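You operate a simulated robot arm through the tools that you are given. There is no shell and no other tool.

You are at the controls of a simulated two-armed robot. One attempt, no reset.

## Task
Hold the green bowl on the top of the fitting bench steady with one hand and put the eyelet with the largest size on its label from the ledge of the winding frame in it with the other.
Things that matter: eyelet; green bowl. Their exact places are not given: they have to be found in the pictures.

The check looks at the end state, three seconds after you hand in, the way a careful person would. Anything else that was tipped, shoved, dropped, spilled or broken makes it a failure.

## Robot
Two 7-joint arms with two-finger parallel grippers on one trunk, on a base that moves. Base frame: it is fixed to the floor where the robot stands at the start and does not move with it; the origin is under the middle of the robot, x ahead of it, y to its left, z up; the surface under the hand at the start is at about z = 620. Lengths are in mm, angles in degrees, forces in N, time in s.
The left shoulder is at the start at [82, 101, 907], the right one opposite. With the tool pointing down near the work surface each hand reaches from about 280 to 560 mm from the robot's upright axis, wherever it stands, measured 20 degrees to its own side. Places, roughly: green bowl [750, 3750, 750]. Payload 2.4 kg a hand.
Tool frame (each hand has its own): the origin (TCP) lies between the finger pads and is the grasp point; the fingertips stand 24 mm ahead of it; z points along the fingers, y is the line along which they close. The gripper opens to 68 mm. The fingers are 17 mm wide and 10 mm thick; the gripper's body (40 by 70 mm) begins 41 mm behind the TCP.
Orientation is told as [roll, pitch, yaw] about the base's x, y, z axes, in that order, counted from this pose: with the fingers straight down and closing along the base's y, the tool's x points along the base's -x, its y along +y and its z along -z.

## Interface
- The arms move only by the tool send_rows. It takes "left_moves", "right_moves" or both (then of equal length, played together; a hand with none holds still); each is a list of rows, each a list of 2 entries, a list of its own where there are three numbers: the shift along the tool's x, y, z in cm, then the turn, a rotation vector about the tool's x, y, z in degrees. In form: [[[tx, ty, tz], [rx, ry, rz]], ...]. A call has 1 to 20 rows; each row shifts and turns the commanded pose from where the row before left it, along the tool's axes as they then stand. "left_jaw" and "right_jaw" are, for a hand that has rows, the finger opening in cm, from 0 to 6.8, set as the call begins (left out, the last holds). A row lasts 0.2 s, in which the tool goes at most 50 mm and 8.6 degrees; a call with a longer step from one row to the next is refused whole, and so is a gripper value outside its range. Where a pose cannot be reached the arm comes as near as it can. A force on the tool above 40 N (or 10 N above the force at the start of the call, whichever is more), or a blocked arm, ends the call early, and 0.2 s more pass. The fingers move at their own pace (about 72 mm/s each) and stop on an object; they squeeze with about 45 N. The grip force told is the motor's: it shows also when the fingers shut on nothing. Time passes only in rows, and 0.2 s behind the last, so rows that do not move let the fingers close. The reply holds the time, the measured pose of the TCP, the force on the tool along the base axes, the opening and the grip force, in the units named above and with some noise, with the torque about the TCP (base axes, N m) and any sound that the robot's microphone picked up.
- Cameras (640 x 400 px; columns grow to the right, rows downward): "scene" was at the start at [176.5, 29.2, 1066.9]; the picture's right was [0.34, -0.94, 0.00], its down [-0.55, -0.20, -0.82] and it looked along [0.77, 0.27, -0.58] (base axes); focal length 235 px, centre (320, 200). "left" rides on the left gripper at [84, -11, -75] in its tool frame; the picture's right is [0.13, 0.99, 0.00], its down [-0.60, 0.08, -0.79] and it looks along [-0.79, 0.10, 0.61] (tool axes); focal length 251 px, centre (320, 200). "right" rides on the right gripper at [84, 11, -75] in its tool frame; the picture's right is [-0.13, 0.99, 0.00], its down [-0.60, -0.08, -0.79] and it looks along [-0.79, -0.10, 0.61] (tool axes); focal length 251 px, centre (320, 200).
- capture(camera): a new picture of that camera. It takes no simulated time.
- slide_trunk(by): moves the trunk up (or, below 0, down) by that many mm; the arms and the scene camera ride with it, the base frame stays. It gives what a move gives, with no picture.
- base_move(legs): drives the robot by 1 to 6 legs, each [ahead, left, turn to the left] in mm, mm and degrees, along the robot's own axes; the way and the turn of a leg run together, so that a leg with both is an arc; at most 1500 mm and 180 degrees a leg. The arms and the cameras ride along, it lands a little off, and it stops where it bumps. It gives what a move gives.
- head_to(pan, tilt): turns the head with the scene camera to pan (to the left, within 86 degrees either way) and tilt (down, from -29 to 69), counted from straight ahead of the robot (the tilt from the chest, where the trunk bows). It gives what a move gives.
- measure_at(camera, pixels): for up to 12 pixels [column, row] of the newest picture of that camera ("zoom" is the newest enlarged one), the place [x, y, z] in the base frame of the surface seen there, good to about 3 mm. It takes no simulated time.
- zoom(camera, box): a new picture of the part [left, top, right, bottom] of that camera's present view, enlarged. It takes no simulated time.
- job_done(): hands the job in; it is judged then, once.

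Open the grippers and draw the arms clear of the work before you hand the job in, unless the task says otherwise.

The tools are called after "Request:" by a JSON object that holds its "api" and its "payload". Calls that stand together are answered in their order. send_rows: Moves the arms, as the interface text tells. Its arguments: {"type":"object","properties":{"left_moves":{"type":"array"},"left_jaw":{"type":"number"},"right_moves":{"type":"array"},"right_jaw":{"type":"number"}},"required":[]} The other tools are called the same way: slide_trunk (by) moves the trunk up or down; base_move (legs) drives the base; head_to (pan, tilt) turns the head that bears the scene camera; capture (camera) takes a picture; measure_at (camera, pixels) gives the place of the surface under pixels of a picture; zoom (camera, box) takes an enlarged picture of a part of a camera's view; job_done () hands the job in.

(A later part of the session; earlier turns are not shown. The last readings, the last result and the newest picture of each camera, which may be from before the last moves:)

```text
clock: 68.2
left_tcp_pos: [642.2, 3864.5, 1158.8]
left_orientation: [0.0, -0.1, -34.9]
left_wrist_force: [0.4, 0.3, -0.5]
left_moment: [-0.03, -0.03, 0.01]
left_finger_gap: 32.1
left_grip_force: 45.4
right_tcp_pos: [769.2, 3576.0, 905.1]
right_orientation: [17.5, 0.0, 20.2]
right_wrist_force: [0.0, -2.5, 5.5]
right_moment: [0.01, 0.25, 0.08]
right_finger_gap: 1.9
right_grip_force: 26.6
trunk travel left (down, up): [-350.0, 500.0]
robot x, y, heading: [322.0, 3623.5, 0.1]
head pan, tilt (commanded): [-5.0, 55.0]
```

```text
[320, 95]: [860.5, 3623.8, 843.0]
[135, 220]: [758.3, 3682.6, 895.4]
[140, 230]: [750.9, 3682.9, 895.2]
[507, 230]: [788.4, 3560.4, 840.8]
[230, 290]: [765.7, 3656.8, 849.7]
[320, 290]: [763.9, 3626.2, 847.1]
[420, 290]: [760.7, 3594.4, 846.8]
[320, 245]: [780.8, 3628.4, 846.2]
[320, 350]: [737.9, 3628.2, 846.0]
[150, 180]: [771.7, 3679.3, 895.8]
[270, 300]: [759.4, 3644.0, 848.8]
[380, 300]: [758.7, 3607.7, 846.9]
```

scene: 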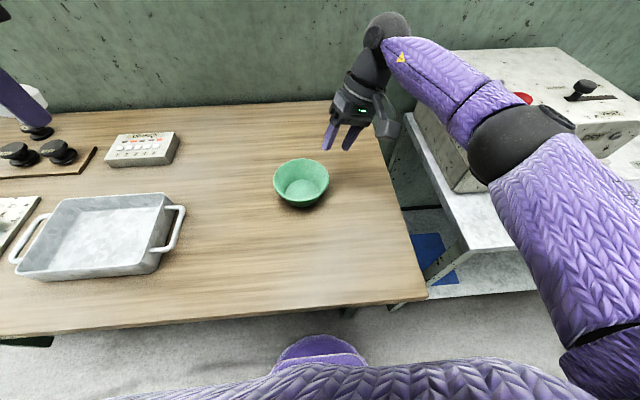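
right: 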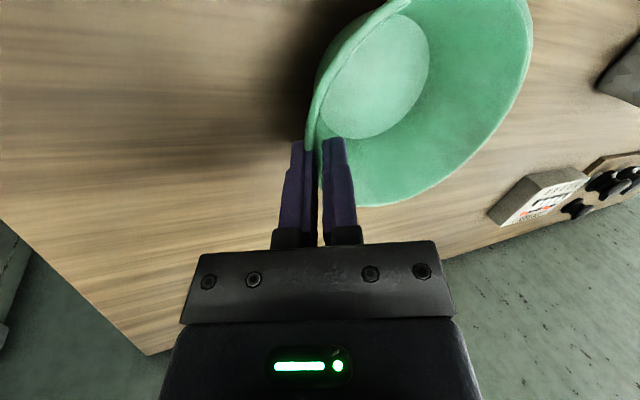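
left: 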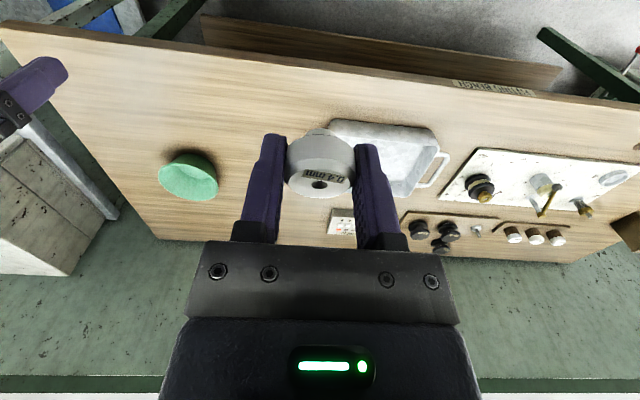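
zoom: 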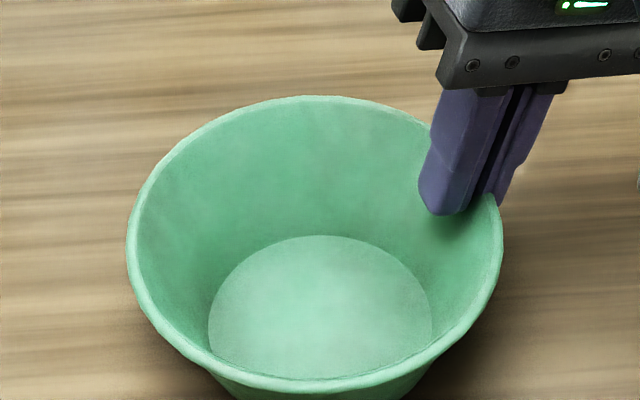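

The bowl now sits nearly flat (left rim 895, floor ~847) and the right hand feels a light 5 N support from the bench. I'll tilt the left hand 12° as at pick-up, so the eyelet hangs upright, and start moving it toward above the bowl.

Request:
{"api": "send_rows", "payload": {"left_moves": [[[0, 0, 0], [0, -6, 0]], [[0, 0, 0], [0, -6, 0]], [[-2.259, -1.605, 2.632], [0, 0, 0]], [[-2.259, -1.605, 2.632], [0, 0, 0]], [[-2.259, -1.605, 2.632], [0, 0, 0]], [[-2.259, -1.605, 2.632], [0, 0, 0]]]}}

Request:
{"api": "capture", "payload": {"camera": "scene"}}

Request:
{"api": "capture", "payload": {"camera": "left"}}

```text
clock: 69.5
left_tcp_pos: [696.3, 3748.8, 1074.8]
left_orientation: [0.0, -12.1, -34.7]
left_wrist_force: [-0.3, 0.1, 0.6]
left_moment: [-0.04, 0.01, 0.0]
left_finger_gap: 32.4
left_grip_force: 44.6
right_tcp_pos: [769.3, 3575.6, 906.4]
right_orientation: [17.4, 0.0, 20.2]
right_wrist_force: [2.1, -0.8, 4.6]
right_moment: [0.02, 0.14, 0.04]
right_finger_gap: 2.1
right_grip_force: 26.4
trunk travel left (down, up): [-350.0, 500.0]
robot x, y, heading: [323.6, 3623.0, 0.2]
head pan, tilt (commanded): [-5.0, 55.0]
```

```text
taken
```

scene: 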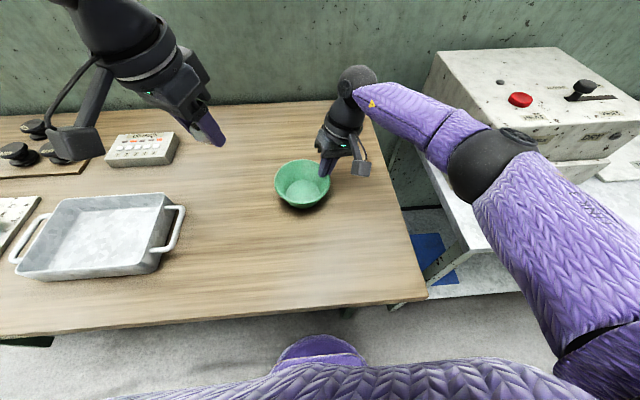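

```text
taken
```

left: 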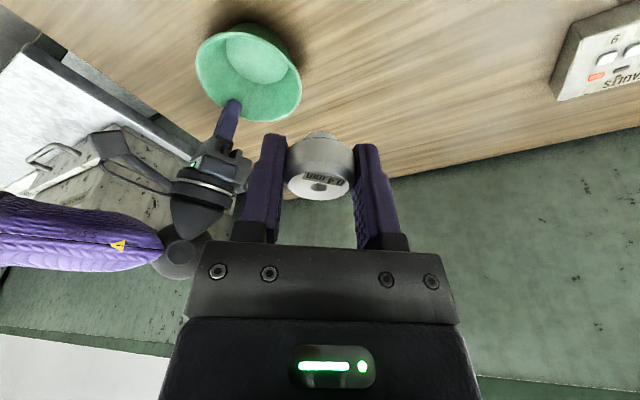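

The move is going as planned and the left view shows the bowl at (248,72). I'll measure the bowl from this camera too, to fix its centre for the drop.

Request:
{"api": "zoom", "payload": {"camera": "left", "box": [184, 10, 312, 130]}}

Request:
{"api": "measure_at", "payload": {"camera": "left", "pixels": [[198, 68], [300, 92], [248, 24], [285, 118], [265, 55], [240, 55], [255, 75], [235, 40], [280, 70]]}}

```text
3.33 times, centred on (248, 70) of left
```

zoom: 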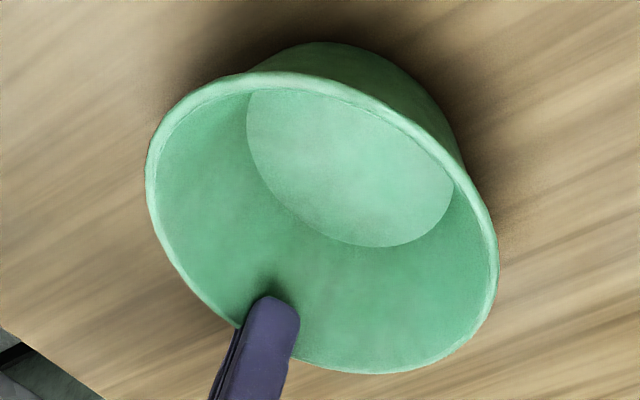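

```text
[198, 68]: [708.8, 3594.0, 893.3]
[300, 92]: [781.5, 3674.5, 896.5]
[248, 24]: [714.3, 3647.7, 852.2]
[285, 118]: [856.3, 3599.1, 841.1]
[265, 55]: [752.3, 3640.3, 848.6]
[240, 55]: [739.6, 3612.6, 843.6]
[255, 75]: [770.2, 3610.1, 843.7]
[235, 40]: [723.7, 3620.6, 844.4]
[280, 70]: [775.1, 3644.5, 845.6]
```

This agrees with a bowl centre near (752,3627) and floor z≈846. I'll continue to the point above the bowl.

Request:
{"api": "send_rows", "payload": {"left_moves": [[[-2.24, -1.62, 2.64], [0, 0, 0]], [[-2.24, -1.62, 2.64], [0, 0, 0]], [[-2.24, -1.62, 2.64], [0, 0, 0]], [[-2.24, -1.62, 2.64], [0, 0, 0]], [[0, 0, 0], [0, 0, 0]]]}}

Request:
{"api": "capture", "payload": {"camera": "scene"}}

Request:
{"api": "capture", "payload": {"camera": "left"}}

Request:
{"api": "zoom", "payload": {"camera": "scene", "box": [240, 80, 400, 210]}}

```text
clock: 70.8
left_tcp_pos: [714.9, 3689.7, 1003.9]
left_orientation: [0.0, -12.1, -34.8]
left_wrist_force: [0.4, 0.0, 0.2]
left_moment: [-0.03, -0.01, 0.03]
left_finger_gap: 32.2
left_grip_force: 45.4
left hand out of reach, approached as far as the arm can: row 3, 4
right_tcp_pos: [769.5, 3576.5, 906.3]
right_orientation: [17.5, 0.0, 20.2]
right_wrist_force: [0.9, -0.8, 4.8]
right_moment: [0.08, 0.15, 0.03]
right_finger_gap: 1.8
right_grip_force: 26.2
trunk travel left (down, up): [-350.0, 500.0]
robot x, y, heading: [322.9, 3623.0, 0.4]
head pan, tilt (commanded): [-5.0, 55.0]
```

```text
taken
```

scene: 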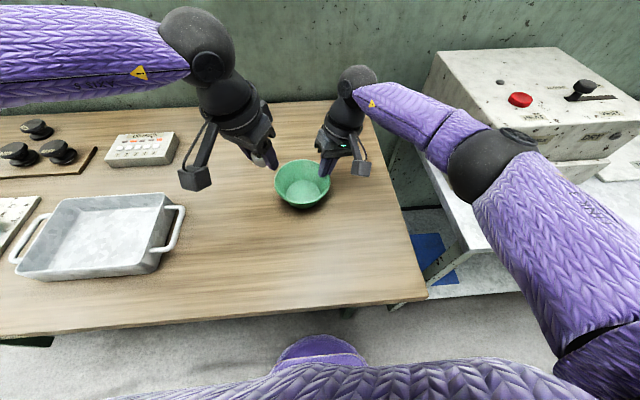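

```text
taken
```

left: 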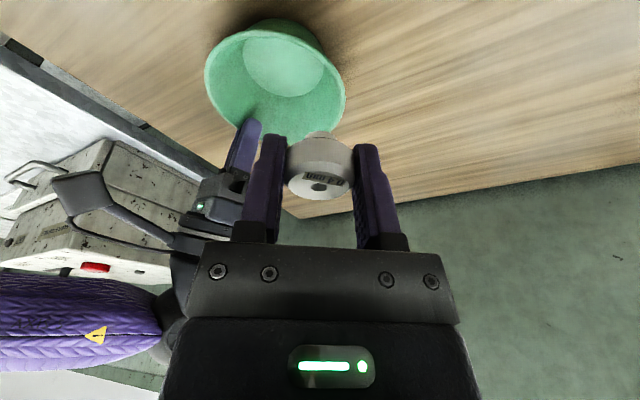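

```text
3.08 times, centred on (320, 145) of scene
```

zoom: 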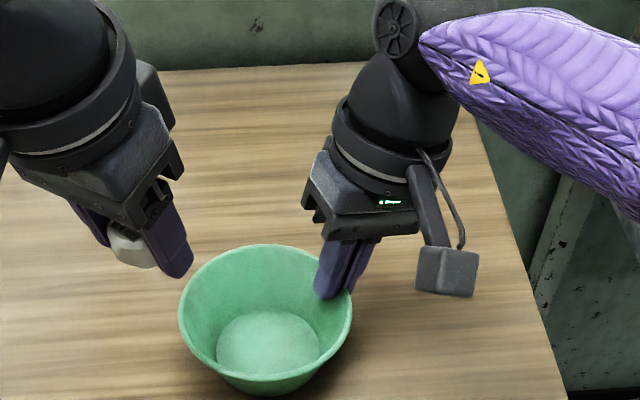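

The left arm cannot hold -35° yaw that far forward. I'll turn it to about -15° with an 8° lean to the left, which keeps about 20 mm clearance from the right hand, and move to just above the bowl.

Request:
{"api": "send_rows", "payload": {"left_moves": [[[0, 0, 0], [-1.387, 0, -6.52]], [[0, 0, 0], [-1.387, 0, -6.52]], [[0, 0, 0], [-1.387, 0, -6.52]], [[0, 0, 0], [4, 0, 0]], [[0, 0, 0], [4, 0, 0]]]}}

Request:
{"api": "send_rows", "payload": {"left_moves": [[[-0.98, -0.877, 2.19], [0, 0, 0]], [[-0.98, -0.877, 2.19], [0, 0, 0]], [[-0.98, -0.877, 2.19], [0, 0, 0]], [[0, 0, 0], [0, 0, 0]]]}}

Request:
{"api": "capture", "payload": {"camera": "scene"}}

Request:
{"api": "capture", "payload": {"camera": "left"}}

```text
clock: 72.0
left_tcp_pos: [712.6, 3697.1, 1007.4]
left_orientation: [-8.1, -12.1, -14.7]
left_wrist_force: [0.1, 0.1, -0.6]
left_moment: [0.0, 0.0, 0.02]
left_finger_gap: 32.2
left_grip_force: 45.6
left hand out of reach, approached as far as the arm can: row 2, 3
right_tcp_pos: [768.8, 3575.7, 906.1]
right_orientation: [17.6, 0.0, 20.2]
right_wrist_force: [-0.1, -0.3, 3.7]
right_moment: [0.06, 0.17, 0.02]
right_finger_gap: 2.0
right_grip_force: 26.2
trunk travel left (down, up): [-350.0, 500.0]
robot x, y, heading: [326.7, 3625.1, -0.0]
head pan, tilt (commanded): [-5.0, 55.0]
```

```text
clock: 73.0
left_tcp_pos: [716.7, 3691.3, 966.9]
left_orientation: [-8.1, -12.1, -14.8]
left_wrist_force: [0.5, 0.6, -0.2]
left_moment: [0.0, 0.01, 0.01]
left_finger_gap: 32.0
left_grip_force: 45.2
left hand out of reach, approached as far as the arm can: row 1, 2, 3
right_tcp_pos: [770.5, 3575.6, 907.0]
right_orientation: [17.5, 0.1, 20.1]
right_wrist_force: [0.1, -0.4, 3.1]
right_moment: [0.05, 0.14, -0.02]
right_finger_gap: 2.1
right_grip_force: 26.3
trunk travel left (down, up): [-350.0, 500.0]
robot x, y, heading: [326.6, 3619.7, 0.2]
head pan, tilt (commanded): [-5.0, 55.0]
```

```text
taken
```

scene: 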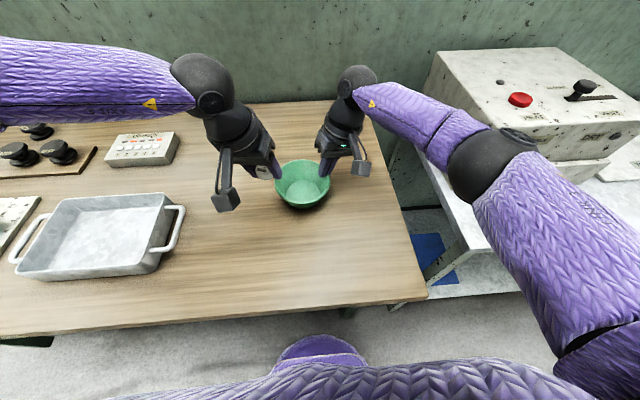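

```text
taken
```

left: 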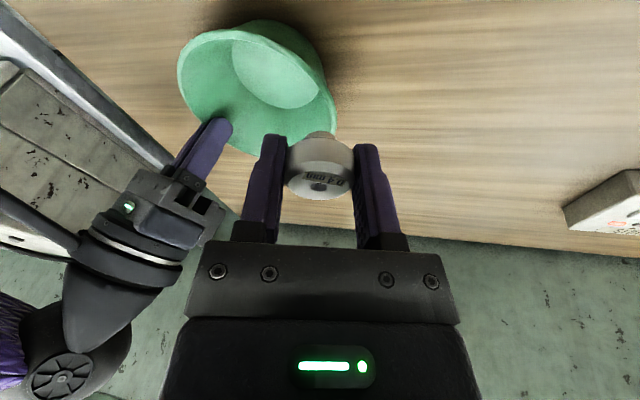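

The arm is still limited at (717,3691,967). Leaning back probably folds the elbow too much, so I'll remove the 12° pitch, which moves the wrist forward, and check.

Request:
{"api": "send_rows", "payload": {"left_moves": [[[0, 0, 0], [0, 6, 0]], [[0, 0, 0], [0, 6, 0]], [[0, 0, 0], [0, 0, 0]]]}}

```text
clock: 73.8
left_tcp_pos: [702.5, 3711.1, 973.3]
left_orientation: [-8.0, -0.1, -16.4]
left_wrist_force: [0.2, 0.0, 0.7]
left_moment: [0.03, 0.01, 0.03]
left_finger_gap: 32.2
left_grip_force: 45.4
left hand out of reach, approached as far as the arm can: row 1, 2
right_tcp_pos: [770.1, 3575.9, 906.3]
right_orientation: [17.5, 0.0, 20.2]
right_wrist_force: [0.3, -0.2, 3.1]
right_moment: [0.11, 0.15, 0.0]
right_finger_gap: 2.0
right_grip_force: 26.2
trunk travel left (down, up): [-350.0, 500.0]
robot x, y, heading: [322.6, 3623.4, 0.4]
head pan, tilt (commanded): [-5.0, 55.0]
```

The reach seems limited by wrist height rather than distance. I'll lower to z≈940, which is still above the rim, while left of the bowl, then try moving toward the bowl.

Request:
{"api": "send_rows", "payload": {"left_moves": [[[0, 0.245, 1.735], [0, 0, 0]], [[0, 0.245, 1.735], [0, 0, 0]], [[-1.38, -1.145, 0.16], [0, 0, 0]], [[-1.38, -1.145, 0.16], [0, 0, 0]]]}}

```text
clock: 74.8
left_tcp_pos: [697.4, 3713.6, 954.8]
left_orientation: [-8.0, -0.1, -16.4]
left_wrist_force: [0.4, -0.6, -1.0]
left_moment: [0.01, -0.02, -0.02]
left_finger_gap: 32.0
left_grip_force: 45.0
left hand out of reach, approached as far as the arm can: row 1, 2, 3, 4
right_tcp_pos: [769.1, 3576.0, 905.2]
right_orientation: [17.5, 0.0, 20.3]
right_wrist_force: [0.0, 0.3, 2.9]
right_moment: [0.06, 0.11, -0.02]
right_finger_gap: 2.0
right_grip_force: 26.7
trunk travel left (down, up): [-350.0, 500.0]
robot x, y, heading: [322.1, 3624.6, 0.3]
head pan, tilt (commanded): [-5.0, 55.0]
```

Going down is also limited, so some joint is at its stop. I'll look at the left arm's shape to understand its configuration.

Request:
{"api": "head_to", "payload": {"pan": 35, "tilt": 30}}

Request:
{"api": "capture", "payload": {"camera": "scene"}}

Request:
{"api": "head_to", "payload": {"pan": 75, "tilt": 40}}

Request:
{"api": "capture", "payload": {"camera": "scene"}}

```text
clock: 75.8
left_tcp_pos: [696.8, 3711.8, 953.8]
left_orientation: [-7.9, -0.4, -16.4]
left_wrist_force: [-0.6, 0.7, -0.9]
left_moment: [0.01, 0.0, -0.01]
left_finger_gap: 32.2
left_grip_force: 44.9
right_tcp_pos: [770.1, 3576.0, 905.2]
right_orientation: [17.6, 0.0, 20.1]
right_wrist_force: [0.6, -0.7, 2.8]
right_moment: [0.07, 0.12, 0.01]
right_finger_gap: 1.9
right_grip_force: 26.6
trunk travel left (down, up): [-350.0, 500.0]
robot x, y, heading: [323.5, 3619.9, 0.1]
head pan, tilt (commanded): [35.0, 30.0]
```

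```text
taken
```

scene: 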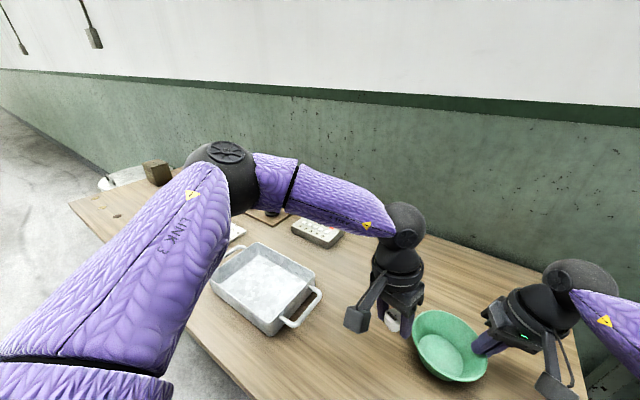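

```text
clock: 76.9
left_tcp_pos: [696.3, 3711.9, 953.8]
left_orientation: [-7.9, -0.2, -16.4]
left_wrist_force: [0.6, 0.2, 0.0]
left_moment: [0.0, -0.04, 0.0]
left_finger_gap: 32.1
left_grip_force: 45.0
right_tcp_pos: [768.5, 3576.4, 905.9]
right_orientation: [17.5, 0.0, 20.2]
right_wrist_force: [-0.5, 0.3, 2.2]
right_moment: [0.09, 0.1, -0.03]
right_finger_gap: 2.0
right_grip_force: 26.4
trunk travel left (down, up): [-350.0, 500.0]
robot x, y, heading: [322.5, 3623.2, -0.0]
head pan, tilt (commanded): [75.0, 40.0]
```

```text
taken
```

scene: 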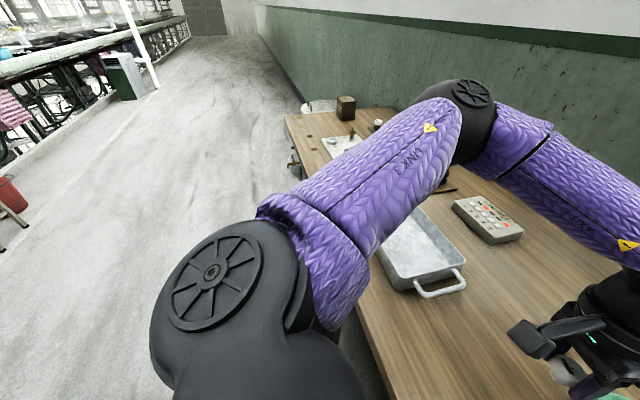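

I'll measure the elbow and wrist places to work out the arm's geometry.

Request:
{"api": "measure_at", "payload": {"camera": "scene", "pixels": [[473, 93], [215, 272], [430, 128], [620, 245], [560, 200], [320, 230], [610, 320], [480, 130]]}}

```text
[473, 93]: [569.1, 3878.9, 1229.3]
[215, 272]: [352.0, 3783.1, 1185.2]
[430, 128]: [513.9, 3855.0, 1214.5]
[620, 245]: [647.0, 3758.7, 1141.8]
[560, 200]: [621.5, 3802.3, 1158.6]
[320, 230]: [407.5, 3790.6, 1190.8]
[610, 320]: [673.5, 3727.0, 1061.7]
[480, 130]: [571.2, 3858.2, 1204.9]
```

The elbow is out to the left with the forearm crossing back. I'll retreat the left hand up-left, square it to orientation 0, and try crossing in from there — that orientation was reachable at centre for the right hand at the start.

Request:
{"api": "send_rows", "payload": {"left_moves": [[[0.083, 2.66, -2.59], [0, 0, 0]], [[0.083, 2.66, -2.59], [0, 0, 0]], [[0.083, 2.66, -2.59], [0, 0, 0]], [[0, 0, 0], [-4, 0, 0]], [[0, 0, 0], [-4, 0, 0]], [[0, 0, 0], [0, 0, -8.2]], [[0, 0, 0], [0, 0, -8.2]]]}}

Request:
{"api": "head_to", "payload": {"pan": 20, "tilt": 45}}

Request:
{"api": "capture", "payload": {"camera": "scene"}}

```text
clock: 78.5
left_tcp_pos: [717.2, 3799.7, 1020.8]
left_orientation: [0.1, -0.3, 0.1]
left_wrist_force: [-0.6, -0.3, -0.2]
left_moment: [0.01, 0.02, 0.01]
left_finger_gap: 32.1
left_grip_force: 45.3
right_tcp_pos: [769.4, 3576.4, 904.9]
right_orientation: [17.5, 0.1, 20.2]
right_wrist_force: [0.2, 0.0, 2.3]
right_moment: [0.06, 0.13, -0.01]
right_finger_gap: 2.3
right_grip_force: 26.4
trunk travel left (down, up): [-350.0, 500.0]
robot x, y, heading: [322.0, 3620.9, 0.1]
head pan, tilt (commanded): [75.0, 40.0]
```

```text
clock: 79.7
left_tcp_pos: [718.1, 3799.7, 1019.3]
left_orientation: [0.0, -0.2, 0.0]
left_wrist_force: [-0.2, 0.7, -0.2]
left_moment: [-0.01, 0.01, 0.01]
left_finger_gap: 32.1
left_grip_force: 45.2
right_tcp_pos: [768.1, 3575.3, 904.7]
right_orientation: [17.5, 0.0, 20.2]
right_wrist_force: [-0.5, 1.1, 2.7]
right_moment: [0.07, 0.09, -0.01]
right_finger_gap: 2.0
right_grip_force: 26.4
trunk travel left (down, up): [-350.0, 500.0]
robot x, y, heading: [326.0, 3625.0, 0.5]
head pan, tilt (commanded): [20.0, 45.0]
```

```text
taken
```

scene: 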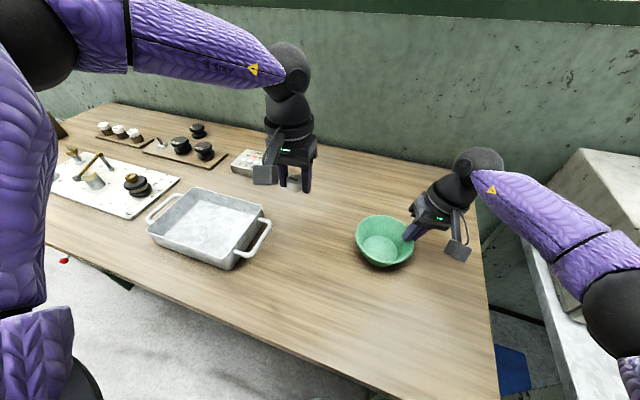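

All good at orientation 0, at (718,3800,1020). I'll cross toward the bowl at this height and see how far it follows.

Request:
{"api": "send_rows", "payload": {"left_moves": [[[-1.2, -3, 0], [0, 0, 0]], [[-1.2, -3, 0], [0, 0, 0]], [[-0.8, -3, 0], [0, 0, 0]]]}}

```text
clock: 80.5
left_tcp_pos: [723.3, 3734.6, 1022.1]
left_orientation: [0.0, -0.2, -0.1]
left_wrist_force: [0.3, -0.4, -0.1]
left_moment: [0.01, 0.06, 0.01]
left_finger_gap: 31.9
left_grip_force: 44.6
left hand out of reach, approached as far as the arm can: row 2, 3
right_tcp_pos: [769.0, 3575.9, 906.0]
right_orientation: [17.5, 0.0, 20.2]
right_wrist_force: [0.1, -0.3, 3.0]
right_moment: [0.06, 0.13, 0.01]
right_finger_gap: 1.7
right_grip_force: 26.6
trunk travel left (down, up): [-350.0, 500.0]
robot x, y, heading: [326.5, 3623.9, 0.4]
head pan, tilt (commanded): [20.0, 45.0]
```

With yaw 0 it stops at (723,3735), and earlier a more negative yaw reached further to the centre. I'll turn it gradually to about -56° while stepping inward.

Request:
{"api": "send_rows", "payload": {"left_moves": [[[0, 0, 0], [0, 0, 8]], [[0, 0, 0], [0, 0, 8]], [[0, 0, 0], [0, 0, 8]], [[0, 0, 0], [0, 0, 8]], [[-1.485, -1.43, 0.5], [0, 0, 0]], [[-1.485, -1.43, 0.5], [0, 0, 0]], [[0, 0, 0], [0, 0, 8]], [[0, 0, 0], [0, 0, 8]], [[0, 0, 0], [0, 0, 8]]]}}

```text
clock: 82.5
left_tcp_pos: [691.4, 3714.5, 1013.5]
left_orientation: [0.4, -0.1, -56.1]
left_wrist_force: [-0.2, -0.8, 0.1]
left_moment: [-0.01, -0.02, -0.02]
left_finger_gap: 32.0
left_grip_force: 44.4
left hand out of reach, approached as far as the arm can: row 5, 6, 9
right_tcp_pos: [768.9, 3575.6, 904.8]
right_orientation: [17.5, 0.1, 20.2]
right_wrist_force: [-0.6, -0.6, 3.2]
right_moment: [0.04, 0.18, 0.04]
right_finger_gap: 1.9
right_grip_force: 25.9
trunk travel left (down, up): [-350.0, 500.0]
robot x, y, heading: [323.3, 3621.5, 0.3]
head pan, tilt (commanded): [20.0, 45.0]
```

The left wrist cannot cross inward of its own shoulder line in this posture, while the right arm started with a lower elbow that reached the centre. I'll measure the right elbow to decide whether shifting the base right is the better plan.

Request:
{"api": "head_to", "payload": {"pan": -40, "tilt": 45}}

Request:
{"api": "capture", "payload": {"camera": "scene"}}

Request:
{"api": "measure_at", "payload": {"camera": "scene", "pixels": [[320, 200], [300, 150], [250, 150], [350, 250], [200, 120], [400, 200], [260, 200], [450, 300]]}}

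```text
clock: 83.8
left_tcp_pos: [690.5, 3715.0, 1012.7]
left_orientation: [0.4, 0.0, -55.8]
left_wrist_force: [-0.1, 0.6, -0.6]
left_moment: [-0.02, 0.04, -0.01]
left_finger_gap: 32.2
left_grip_force: 44.7
right_tcp_pos: [769.8, 3576.0, 905.6]
right_orientation: [17.5, 0.0, 20.3]
right_wrist_force: [-0.4, -0.2, 0.8]
right_moment: [0.04, 0.15, 0.05]
right_finger_gap: 2.1
right_grip_force: 26.3
trunk travel left (down, up): [-350.0, 500.0]
robot x, y, heading: [322.2, 3627.4, 0.2]
head pan, tilt (commanded): [-40.0, 45.0]
```

```text
taken
```

scene: 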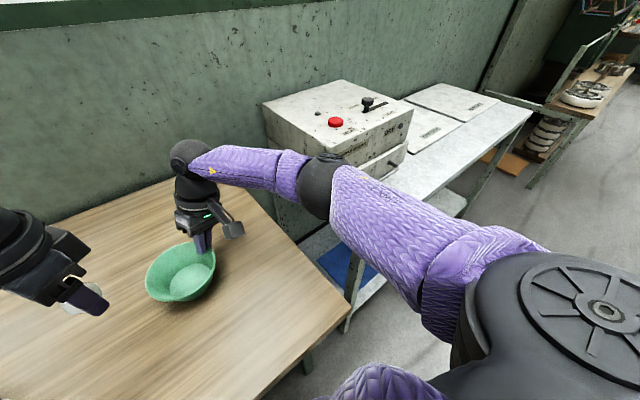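

```text
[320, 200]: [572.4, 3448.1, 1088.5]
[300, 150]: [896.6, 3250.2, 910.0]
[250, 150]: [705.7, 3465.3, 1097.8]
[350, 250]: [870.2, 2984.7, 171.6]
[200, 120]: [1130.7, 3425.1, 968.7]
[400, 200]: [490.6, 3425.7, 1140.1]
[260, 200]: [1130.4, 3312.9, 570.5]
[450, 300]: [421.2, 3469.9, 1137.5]
```

The right elbow is low and comfortable, so the better plan is to shift the base about 95 mm to the right. That puts the bowl more on the left arm's side, and the right arm re-grips reaching inward. First I'll take the left hand back up-left at yaw -20.

Request:
{"api": "send_rows", "payload": {"left_moves": [[[0, 0, 0], [0, 0, -7.2]], [[0, 0, 0], [0, 0, -7.2]], [[0, 0, 0], [0, 0, -7.2]], [[0, 0, 0], [0, 0, -7.2]], [[0, 0, 0], [0, 0, -7.2]], [[0.14, 3.32, -1.67], [0, 0, 0]], [[0.14, 3.32, -1.67], [0, 0, 0]], [[0.14, 3.32, -1.67], [0, 0, 0]]]}}

Request:
{"api": "head_to", "payload": {"pan": -5, "tilt": 55}}

Request:
{"api": "zoom", "payload": {"camera": "scene", "box": [240, 110, 400, 210]}}

```text
clock: 85.6
left_tcp_pos: [719.2, 3808.4, 1061.9]
left_orientation: [0.1, -0.2, -20.0]
left_wrist_force: [0.0, -0.6, -0.4]
left_moment: [-0.01, 0.0, -0.01]
left_finger_gap: 32.2
left_grip_force: 44.7
right_tcp_pos: [769.8, 3576.2, 905.2]
right_orientation: [17.6, 0.1, 20.2]
right_wrist_force: [-0.4, 0.6, 1.9]
right_moment: [0.1, 0.11, -0.02]
right_finger_gap: 2.0
right_grip_force: 26.0
trunk travel left (down, up): [-350.0, 500.0]
robot x, y, heading: [330.2, 3624.1, 0.3]
head pan, tilt (commanded): [-40.0, 45.0]
```

```text
clock: 86.6
left_tcp_pos: [719.6, 3808.5, 1061.8]
left_orientation: [0.1, -0.2, -20.0]
left_wrist_force: [-0.6, 0.1, 0.5]
left_moment: [0.02, 0.01, 0.03]
left_finger_gap: 32.0
left_grip_force: 45.4
right_tcp_pos: [769.5, 3575.7, 905.1]
right_orientation: [17.6, 0.0, 20.2]
right_wrist_force: [-1.3, 0.0, 1.2]
right_moment: [0.06, 0.08, 0.0]
right_finger_gap: 1.8
right_grip_force: 26.0
trunk travel left (down, up): [-350.0, 500.0]
robot x, y, heading: [323.8, 3624.8, 0.4]
head pan, tilt (commanded): [-5.0, 55.0]
```

```text
4.00 times, centred on (320, 160) of scene
```

zoom: 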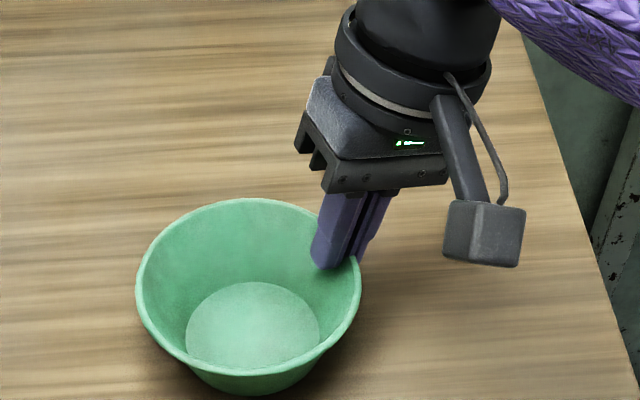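

The bowl sits flat, with about 1–2 N on the right hand. I'll open the right hand gently, back out along the finger line, and check the bowl stays put.

Request:
{"api": "send_rows", "payload": {"right_moves": [[[0, 0, 0], [0, 0, 0]], [[0, 0, 0], [0, 0, 0]], [[0, 0, 0], [0, 0, 0]]], "right_jaw": 3.4}}

Request:
{"api": "send_rows", "payload": {"right_moves": [[[0, 0, -1.5], [0, 0, 0]], [[0, 0, -2.5], [0, 0, 0]], [[0, 0, -3], [0, 0, 0]]]}}

Request:
{"api": "capture", "payload": {"camera": "scene"}}

```text
clock: 87.4
left_tcp_pos: [719.5, 3809.6, 1062.0]
left_orientation: [0.3, -0.2, -20.0]
left_wrist_force: [0.5, -0.5, -0.5]
left_moment: [0.0, 0.02, 0.0]
left_finger_gap: 32.2
left_grip_force: 45.2
right_tcp_pos: [768.8, 3575.7, 904.9]
right_orientation: [17.5, 0.0, 20.2]
right_wrist_force: [0.4, -0.2, 0.0]
right_moment: [0.02, 0.02, -0.02]
right_finger_gap: 33.8
right_grip_force: 0.0
trunk travel left (down, up): [-350.0, 500.0]
robot x, y, heading: [323.7, 3625.9, 0.3]
head pan, tilt (commanded): [-5.0, 55.0]
```

```text
clock: 88.2
left_tcp_pos: [718.9, 3808.1, 1062.2]
left_orientation: [0.2, -0.2, -20.0]
left_wrist_force: [-0.6, 0.5, -0.1]
left_moment: [0.03, -0.01, -0.01]
left_finger_gap: 32.1
left_grip_force: 45.1
right_tcp_pos: [776.1, 3555.3, 971.8]
right_orientation: [17.5, 0.0, 20.2]
right_wrist_force: [-0.1, 0.3, -0.3]
right_moment: [0.02, -0.01, 0.03]
right_finger_gap: 33.8
right_grip_force: 0.0
trunk travel left (down, up): [-350.0, 500.0]
robot x, y, heading: [323.5, 3620.6, 0.1]
head pan, tilt (commanded): [-5.0, 55.0]
```

```text
taken
```

scene: 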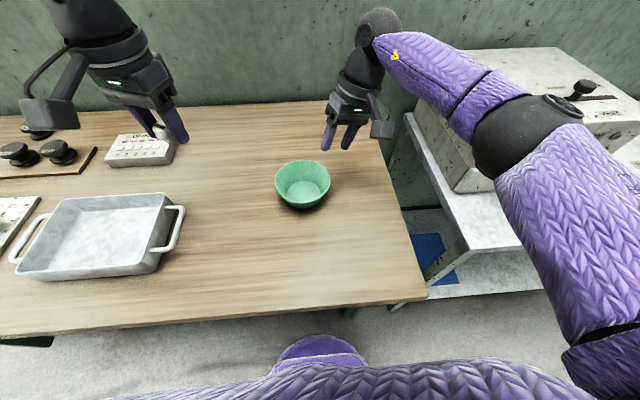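

The bowl stands undisturbed. Before shifting right I'll measure the neighbouring side table's front edge and legs, so that base and elbow stay clear.

Request:
{"api": "measure_at", "payload": {"camera": "scene", "pixels": [[465, 248], [440, 278], [430, 290], [480, 290], [420, 120], [500, 235], [458, 190], [300, 163], [276, 182], [329, 182], [303, 208], [303, 190]]}}

```text
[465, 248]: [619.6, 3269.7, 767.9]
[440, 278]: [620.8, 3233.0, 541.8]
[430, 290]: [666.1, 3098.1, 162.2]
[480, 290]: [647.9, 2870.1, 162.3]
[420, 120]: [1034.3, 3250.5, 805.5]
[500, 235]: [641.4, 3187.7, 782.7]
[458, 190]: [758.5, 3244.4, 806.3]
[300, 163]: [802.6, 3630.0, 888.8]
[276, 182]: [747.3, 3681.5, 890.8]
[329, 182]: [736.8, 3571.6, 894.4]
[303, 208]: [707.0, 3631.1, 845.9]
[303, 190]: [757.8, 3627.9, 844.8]
```

The side table starts at x≈620, y<3270, well clear of the base. I'll shift the base 95 mm to the right.

Request:
{"api": "base_move", "payload": {"legs": [[0, -95, 0]]}}

Request:
{"api": "head_to", "payload": {"pan": 10, "tilt": 55}}

Request:
{"api": "capture", "payload": {"camera": "scene"}}

```text
clock: 89.4
left_tcp_pos: [719.8, 3711.8, 1061.6]
left_orientation: [0.2, -0.2, -20.1]
left_wrist_force: [-0.4, 0.3, 0.2]
left_moment: [0.02, 0.02, -0.01]
left_finger_gap: 32.0
left_grip_force: 44.6
right_tcp_pos: [776.9, 3459.8, 971.5]
right_orientation: [17.4, 0.0, 20.2]
right_wrist_force: [-1.0, -0.1, 0.0]
right_moment: [-0.03, 0.02, -0.03]
right_finger_gap: 34.0
right_grip_force: 0.0
trunk travel left (down, up): [-350.0, 500.0]
robot x, y, heading: [325.3, 3528.7, 0.2]
head pan, tilt (commanded): [-5.0, 55.0]
```

```text
clock: 90.1
left_tcp_pos: [720.2, 3713.7, 1060.6]
left_orientation: [0.3, -0.2, -19.9]
left_wrist_force: [-0.2, -0.4, 0.3]
left_moment: [0.0, 0.04, 0.02]
left_finger_gap: 32.2
left_grip_force: 44.9
right_tcp_pos: [777.0, 3459.2, 972.4]
right_orientation: [17.5, 0.1, 20.1]
right_wrist_force: [-0.5, 0.2, 0.1]
right_moment: [0.02, 0.01, -0.02]
right_finger_gap: 34.2
right_grip_force: 0.2
trunk travel left (down, up): [-350.0, 500.0]
robot x, y, heading: [324.1, 3526.8, 0.0]
head pan, tilt (commanded): [10.0, 55.0]
```

```text
taken
```

scene: 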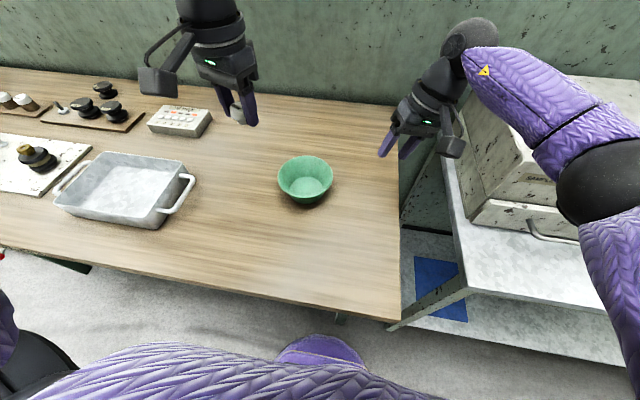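

Now I'll test the left hand's reach before re-gripping: tilt to pitch -12 with an 8° left lean, and move to above the bowl at z≈965.

Request:
{"api": "send_rows", "payload": {"left_moves": [[[0, 0, 0], [0, -6, 0]], [[0, 0, 0], [0, -6, 0]], [[0, 0, 0], [4, 0, 0]], [[0, 0, 0], [4, 0, 0]], [[-0.93, -1.17, 3.65], [0, 0, 0]], [[-0.93, -1.17, 3.65], [0, 0, 0]], [[-0.93, -1.17, 3.65], [0, 0, 0]], [[0, 0, 0], [0, 0, 0]]]}}

Request:
{"api": "capture", "payload": {"camera": "scene"}}

Request:
{"api": "capture", "payload": {"camera": "left"}}

```text
clock: 91.9
left_tcp_pos: [751.0, 3647.3, 966.5]
left_orientation: [-7.8, -12.1, -20.2]
left_wrist_force: [0.4, 0.1, 0.1]
left_moment: [-0.02, 0.02, 0.03]
left_finger_gap: 32.0
left_grip_force: 45.2
right_tcp_pos: [776.8, 3459.2, 973.1]
right_orientation: [17.5, -0.1, 20.2]
right_wrist_force: [-0.4, -0.4, 0.4]
right_moment: [0.03, -0.05, 0.01]
right_finger_gap: 33.9
right_grip_force: 0.1
trunk travel left (down, up): [-350.0, 500.0]
robot x, y, heading: [323.0, 3528.1, 0.2]
head pan, tilt (commanded): [10.0, 55.0]
```

```text
taken
```

scene: 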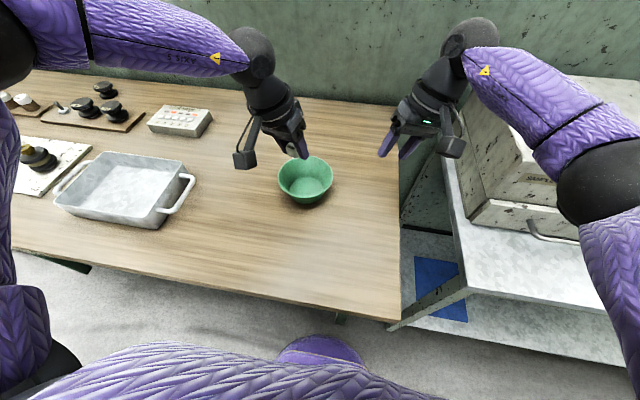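

```text
taken
```

left: 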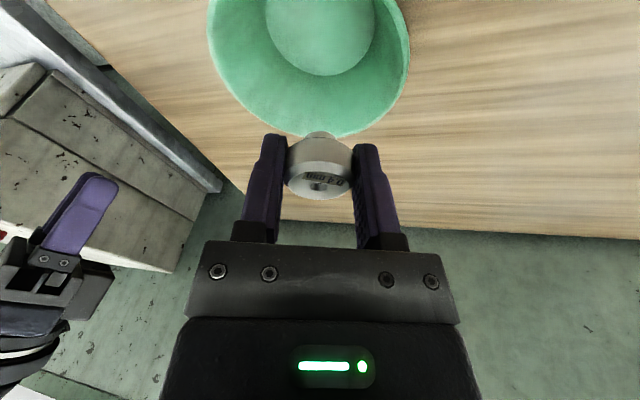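

The left hand reaches above the bowl without trouble. I'll test a bit lower and more inward (z≈936, still above the rim) to be sure before re-gripping.

Request:
{"api": "send_rows", "payload": {"left_moves": [[[0.2, -0.385, 1.555], [0, 0, 0]], [[0.2, -0.385, 1.555], [0, 0, 0]], [[0, 0, 0], [0, 0, 0]]]}}

Request:
{"api": "capture", "payload": {"camera": "left"}}

```text
clock: 92.7
left_tcp_pos: [747.6, 3636.7, 937.3]
left_orientation: [-7.9, -12.2, -20.2]
left_wrist_force: [0.1, 0.2, 0.1]
left_moment: [0.0, 0.0, -0.01]
left_finger_gap: 32.4
left_grip_force: 44.6
right_tcp_pos: [776.5, 3460.0, 971.7]
right_orientation: [17.5, 0.0, 20.2]
right_wrist_force: [-0.3, 0.8, -0.4]
right_moment: [-0.02, 0.02, -0.02]
right_finger_gap: 33.9
right_grip_force: 0.0
trunk travel left (down, up): [-350.0, 500.0]
robot x, y, heading: [323.5, 3529.5, 0.2]
head pan, tilt (commanded): [10.0, 55.0]
```

```text
taken
```

left: 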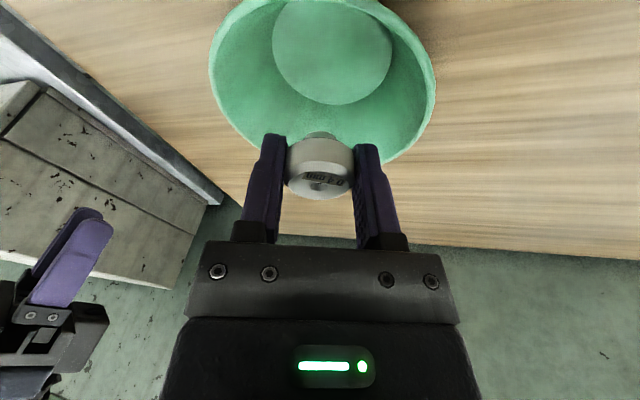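

The left hand reaches fine. I'll retreat it up-left and re-measure the bowl for the right hand's second grip.

Request:
{"api": "send_rows", "payload": {"left_moves": [[[0.985, 1.81, -3.12], [0, 0, 0]], [[0.985, 1.81, -3.12], [0, 0, 0]], [[0.985, 1.81, -3.12], [0, 0, 0]], [[0.985, 1.81, -3.12], [0, 0, 0]]]}}

Request:
{"api": "zoom", "payload": {"camera": "scene", "box": [257, 147, 353, 207]}}

```text
clock: 93.7
left_tcp_pos: [721.4, 3742.8, 1041.6]
left_orientation: [-7.9, -12.2, -20.1]
left_wrist_force: [-0.3, 0.1, -1.1]
left_moment: [-0.02, 0.0, 0.01]
left_finger_gap: 32.3
left_grip_force: 44.9
right_tcp_pos: [776.2, 3459.2, 971.6]
right_orientation: [17.3, -0.1, 20.2]
right_wrist_force: [-0.3, 0.4, -0.5]
right_moment: [-0.02, 0.04, -0.03]
right_finger_gap: 34.0
right_grip_force: 0.2
trunk travel left (down, up): [-350.0, 500.0]
robot x, y, heading: [322.7, 3527.4, -0.3]
head pan, tilt (commanded): [10.0, 55.0]
```

```text
6.67 times, centred on (305, 177) of scene
```

zoom: 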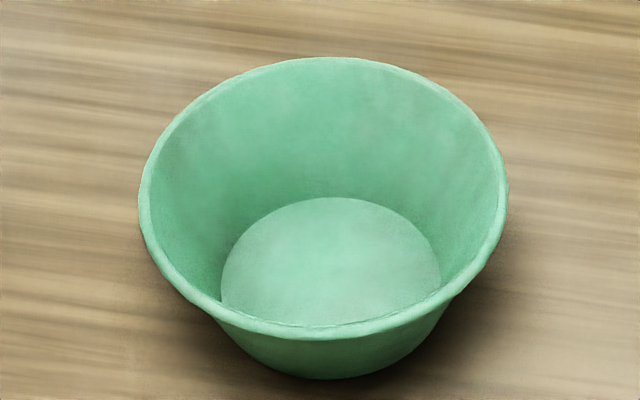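

I'll measure the rim at left (143,195), right (503,195), back (325,63) and front (320,330), plus the floor.

Request:
{"api": "measure_at", "payload": {"camera": "zoom", "pixels": [[145, 195], [502, 195], [325, 64], [320, 330], [500, 170], [490, 140], [470, 110], [155, 240], [330, 210], [330, 300], [235, 265], [430, 265]]}}

```text
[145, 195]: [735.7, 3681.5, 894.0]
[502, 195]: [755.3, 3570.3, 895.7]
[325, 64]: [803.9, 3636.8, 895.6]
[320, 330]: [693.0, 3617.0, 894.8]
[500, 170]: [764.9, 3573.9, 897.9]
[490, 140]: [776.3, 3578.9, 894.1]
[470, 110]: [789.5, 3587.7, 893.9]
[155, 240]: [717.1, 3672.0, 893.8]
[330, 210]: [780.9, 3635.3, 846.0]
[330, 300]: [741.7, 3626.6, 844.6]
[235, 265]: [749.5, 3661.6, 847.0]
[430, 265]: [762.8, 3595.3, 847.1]
```

The bowl centre is (747.5,3626.5), unchanged since release. I'll bring the right hand inward to the same pre-grasp point it withdrew to, (776,3555,972).

Request:
{"api": "send_rows", "payload": {"right_moves": [[[-1.1, 2.867, 0.903], [0, 0, 0]], [[-1.1, 2.867, 0.903], [0, 0, 0]], [[-1.1, 2.867, 0.903], [0, 0, 0]], [[0, 0, 0], [0, 0, 0]]]}}

Request:
{"api": "capture", "payload": {"camera": "scene"}}

Request:
{"api": "capture", "payload": {"camera": "right"}}

```text
clock: 94.7
left_tcp_pos: [723.1, 3743.3, 1040.5]
left_orientation: [-7.9, -12.2, -20.1]
left_wrist_force: [0.2, 0.3, -0.2]
left_moment: [-0.01, 0.02, 0.0]
left_finger_gap: 32.2
left_grip_force: 45.2
right_tcp_pos: [777.6, 3555.4, 970.8]
right_orientation: [17.5, 0.1, 20.2]
right_wrist_force: [1.1, -0.8, -1.0]
right_moment: [-0.01, 0.01, -0.02]
right_finger_gap: 33.9
right_grip_force: 0.0
trunk travel left (down, up): [-350.0, 500.0]
robot x, y, heading: [321.2, 3528.7, 0.2]
head pan, tilt (commanded): [10.0, 55.0]
```

```text
taken
```

scene: 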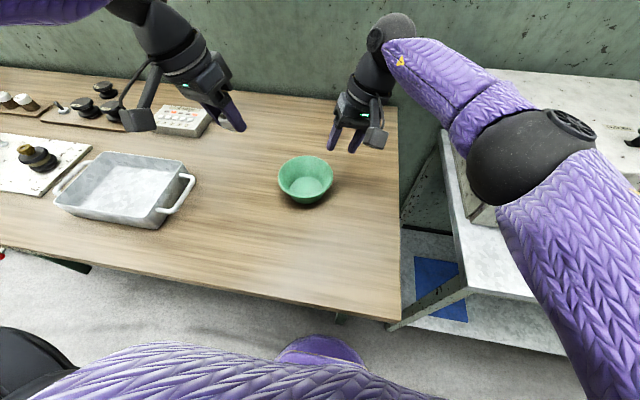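

```text
taken
```

right: 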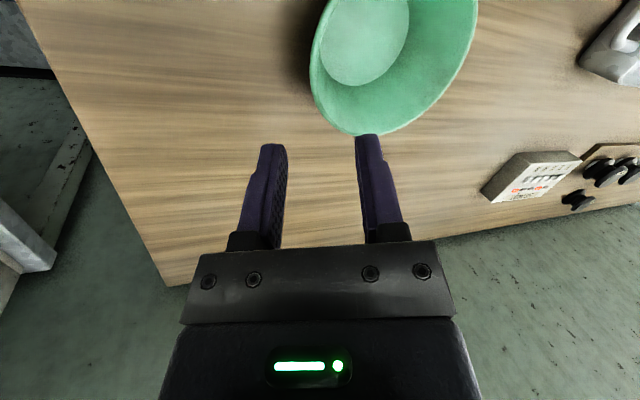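

The right hand reached the pre-grasp point. I'll advance 69 mm along the finger line to the earlier grip place, (769,3576,905).

Request:
{"api": "send_rows", "payload": {"right_moves": [[[0.025, 0.035, 2.2], [0, 0, 0]], [[0.025, 0.035, 2.0], [0, 0, 0]], [[0.025, 0.035, 1.5], [0, 0, 0]], [[0.025, 0.035, 1.2], [0, 0, 0]], [[0, 0, 0], [0, 0, 0]]]}}

Request:
{"api": "zoom", "payload": {"camera": "right", "box": [256, 110, 400, 200]}}

Request:
{"api": "zoom", "payload": {"camera": "scene", "box": [240, 110, 400, 210]}}

```text
clock: 95.9
left_tcp_pos: [723.3, 3743.3, 1041.5]
left_orientation: [-7.8, -12.2, -20.2]
left_wrist_force: [-0.5, -0.3, 0.3]
left_moment: [0.01, 0.01, 0.0]
left_finger_gap: 32.3
left_grip_force: 45.1
right_tcp_pos: [767.9, 3574.6, 906.1]
right_orientation: [17.5, 0.1, 20.1]
right_wrist_force: [0.1, 0.4, -0.6]
right_moment: [0.01, 0.0, 0.01]
right_finger_gap: 34.0
right_grip_force: 0.1
trunk travel left (down, up): [-350.0, 500.0]
robot x, y, heading: [321.3, 3528.1, -0.1]
head pan, tilt (commanded): [10.0, 55.0]
```

```text
4.44 times, centred on (328, 155) of right
```

zoom: 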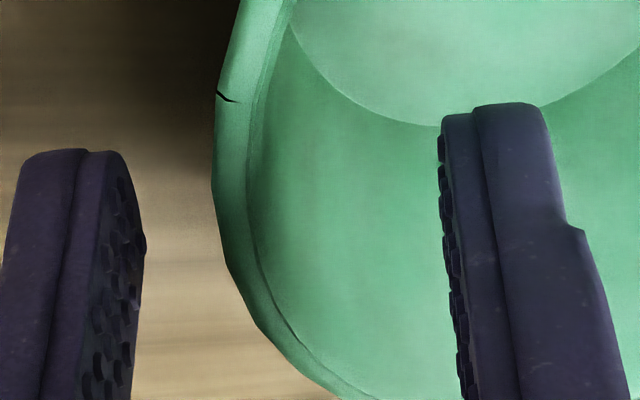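

```text
4.00 times, centred on (320, 160) of scene
```

zoom: 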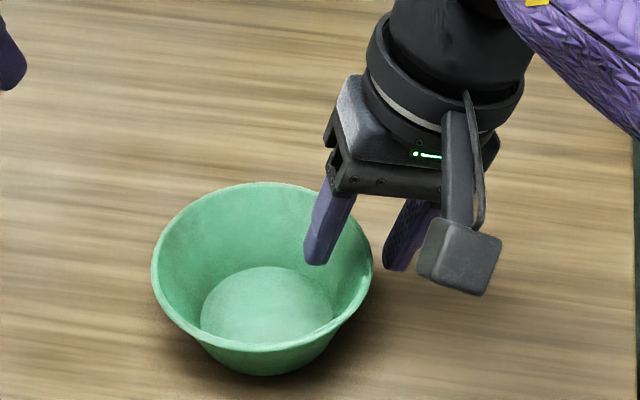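

The view matches the earlier clamped geometry. I'll close the right hand on the rim in two steps.

Request:
{"api": "send_rows", "payload": {"right_moves": [[[0, 0, 0], [0, 0, 0]], [[0, 0, 0], [0, 0, 0]]], "right_jaw": 1.0}}

Request:
{"api": "zoom", "payload": {"camera": "right", "box": [256, 110, 400, 200]}}

Request:
{"api": "send_rows", "payload": {"right_moves": [[[0, 0, 0], [0, 0, 0]], [[0, 0, 0], [0, 0, 0]], [[0, 0, 0], [0, 0, 0]], [[0, 0, 0], [0, 0, 0]]], "right_jaw": 0.0}}

Request:
{"api": "zoom", "payload": {"camera": "scene", "box": [257, 147, 353, 207]}}

Request:
{"api": "measure_at", "payload": {"camera": "zoom", "pixels": [[145, 195], [155, 160], [280, 70], [320, 326], [200, 305], [440, 290], [500, 230], [155, 240], [330, 220], [330, 300], [245, 265], [430, 265]]}}

```text
clock: 96.5
left_tcp_pos: [721.5, 3741.8, 1041.4]
left_orientation: [-8.0, -12.2, -20.1]
left_wrist_force: [0.0, -0.2, 0.6]
left_moment: [0.01, 0.02, 0.01]
left_finger_gap: 32.0
left_grip_force: 45.3
right_tcp_pos: [769.4, 3575.9, 906.4]
right_orientation: [17.6, 0.0, 20.2]
right_wrist_force: [0.4, 0.1, 1.3]
right_moment: [0.03, 0.02, 0.0]
right_finger_gap: 9.8
right_grip_force: 0.1
trunk travel left (down, up): [-350.0, 500.0]
robot x, y, heading: [325.0, 3528.7, 0.1]
head pan, tilt (commanded): [10.0, 55.0]
```

```text
4.44 times, centred on (328, 155) of right
```

zoom: 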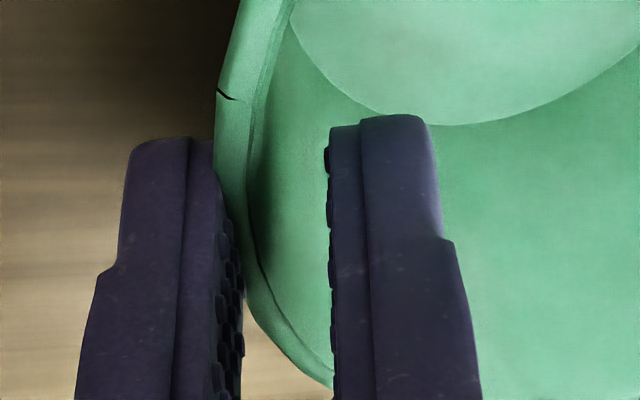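

```text
clock: 97.5
left_tcp_pos: [721.9, 3742.5, 1041.4]
left_orientation: [-7.8, -12.1, -20.1]
left_wrist_force: [-0.1, 0.2, 0.6]
left_moment: [0.01, 0.0, -0.01]
left_finger_gap: 32.2
left_grip_force: 45.1
right_tcp_pos: [768.2, 3576.7, 906.0]
right_orientation: [17.6, 0.0, 20.2]
right_wrist_force: [0.2, -0.2, 0.6]
right_moment: [-0.05, 0.04, -0.02]
right_finger_gap: 1.8
right_grip_force: 25.9
trunk travel left (down, up): [-350.0, 500.0]
robot x, y, heading: [325.3, 3527.4, 0.1]
head pan, tilt (commanded): [10.0, 55.0]
```

```text
6.67 times, centred on (305, 177) of scene
```

zoom: 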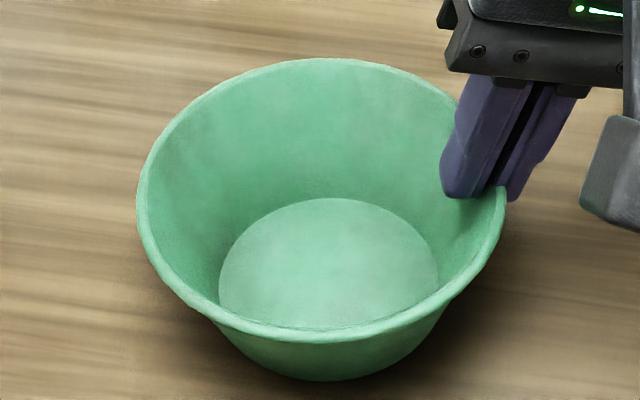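

```text
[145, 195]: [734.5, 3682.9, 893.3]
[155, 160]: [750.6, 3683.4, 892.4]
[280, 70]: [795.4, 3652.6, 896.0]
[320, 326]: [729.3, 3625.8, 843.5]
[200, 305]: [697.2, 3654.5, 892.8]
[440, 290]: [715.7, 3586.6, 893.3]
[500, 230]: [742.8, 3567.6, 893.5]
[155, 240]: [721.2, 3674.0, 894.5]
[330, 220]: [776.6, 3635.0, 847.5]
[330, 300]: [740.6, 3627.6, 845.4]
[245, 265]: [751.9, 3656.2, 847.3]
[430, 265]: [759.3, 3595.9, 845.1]
```

The bowl is held flat and firm: 26 N, rim level at 893–895, floor ~846. Now I'll bring the left hand with the eyelet to just above the bowl.

Request:
{"api": "send_rows", "payload": {"left_moves": [[[-0.99, -1.89, 2.45], [0, 0, 0]], [[-0.99, -1.89, 2.45], [0, 0, 0]], [[-0.99, -1.89, 2.45], [0, 0, 0]], [[-0.99, -1.89, 2.45], [0, 0, 0]], [[0, 0, 0], [0, 0, 0]]]}}

Request:
{"api": "capture", "payload": {"camera": "scene"}}

Request:
{"api": "capture", "payload": {"camera": "left"}}

Request:
{"api": "zoom", "payload": {"camera": "scene", "box": [220, 60, 412, 210]}}

```text
clock: 98.7
left_tcp_pos: [744.8, 3640.1, 961.7]
left_orientation: [-7.8, -12.3, -20.2]
left_wrist_force: [-0.3, -1.0, 0.7]
left_moment: [-0.02, -0.03, -0.02]
left_finger_gap: 32.2
left_grip_force: 45.1
right_tcp_pos: [768.0, 3576.1, 905.8]
right_orientation: [17.5, 0.1, 20.2]
right_wrist_force: [-0.1, 0.3, 0.6]
right_moment: [0.0, 0.05, 0.03]
right_finger_gap: 2.0
right_grip_force: 26.5
trunk travel left (down, up): [-350.0, 500.0]
robot x, y, heading: [322.0, 3528.0, 0.2]
head pan, tilt (commanded): [10.0, 55.0]
```

```text
taken
```

scene: 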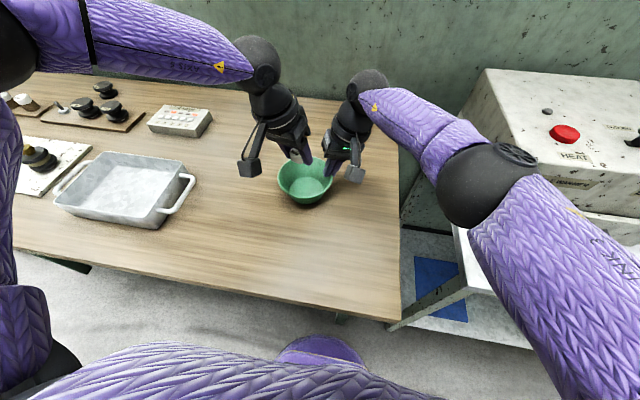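

```text
taken
```

left: 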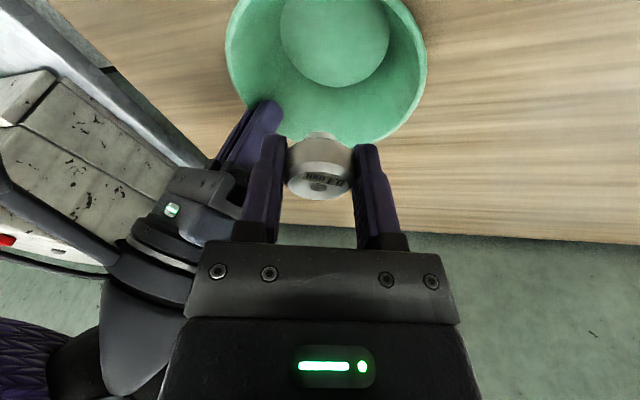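

```text
2.67 times, centred on (316, 135) of scene
```

zoom: 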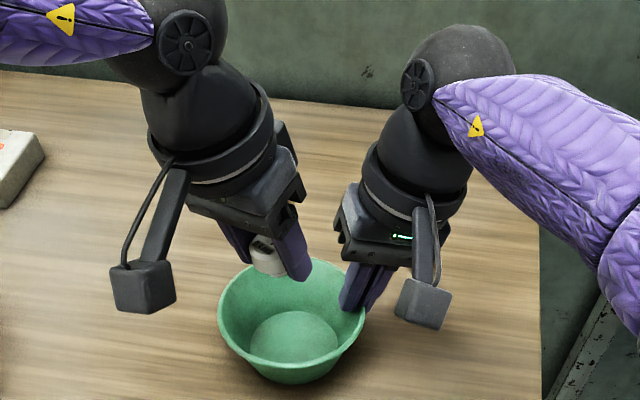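

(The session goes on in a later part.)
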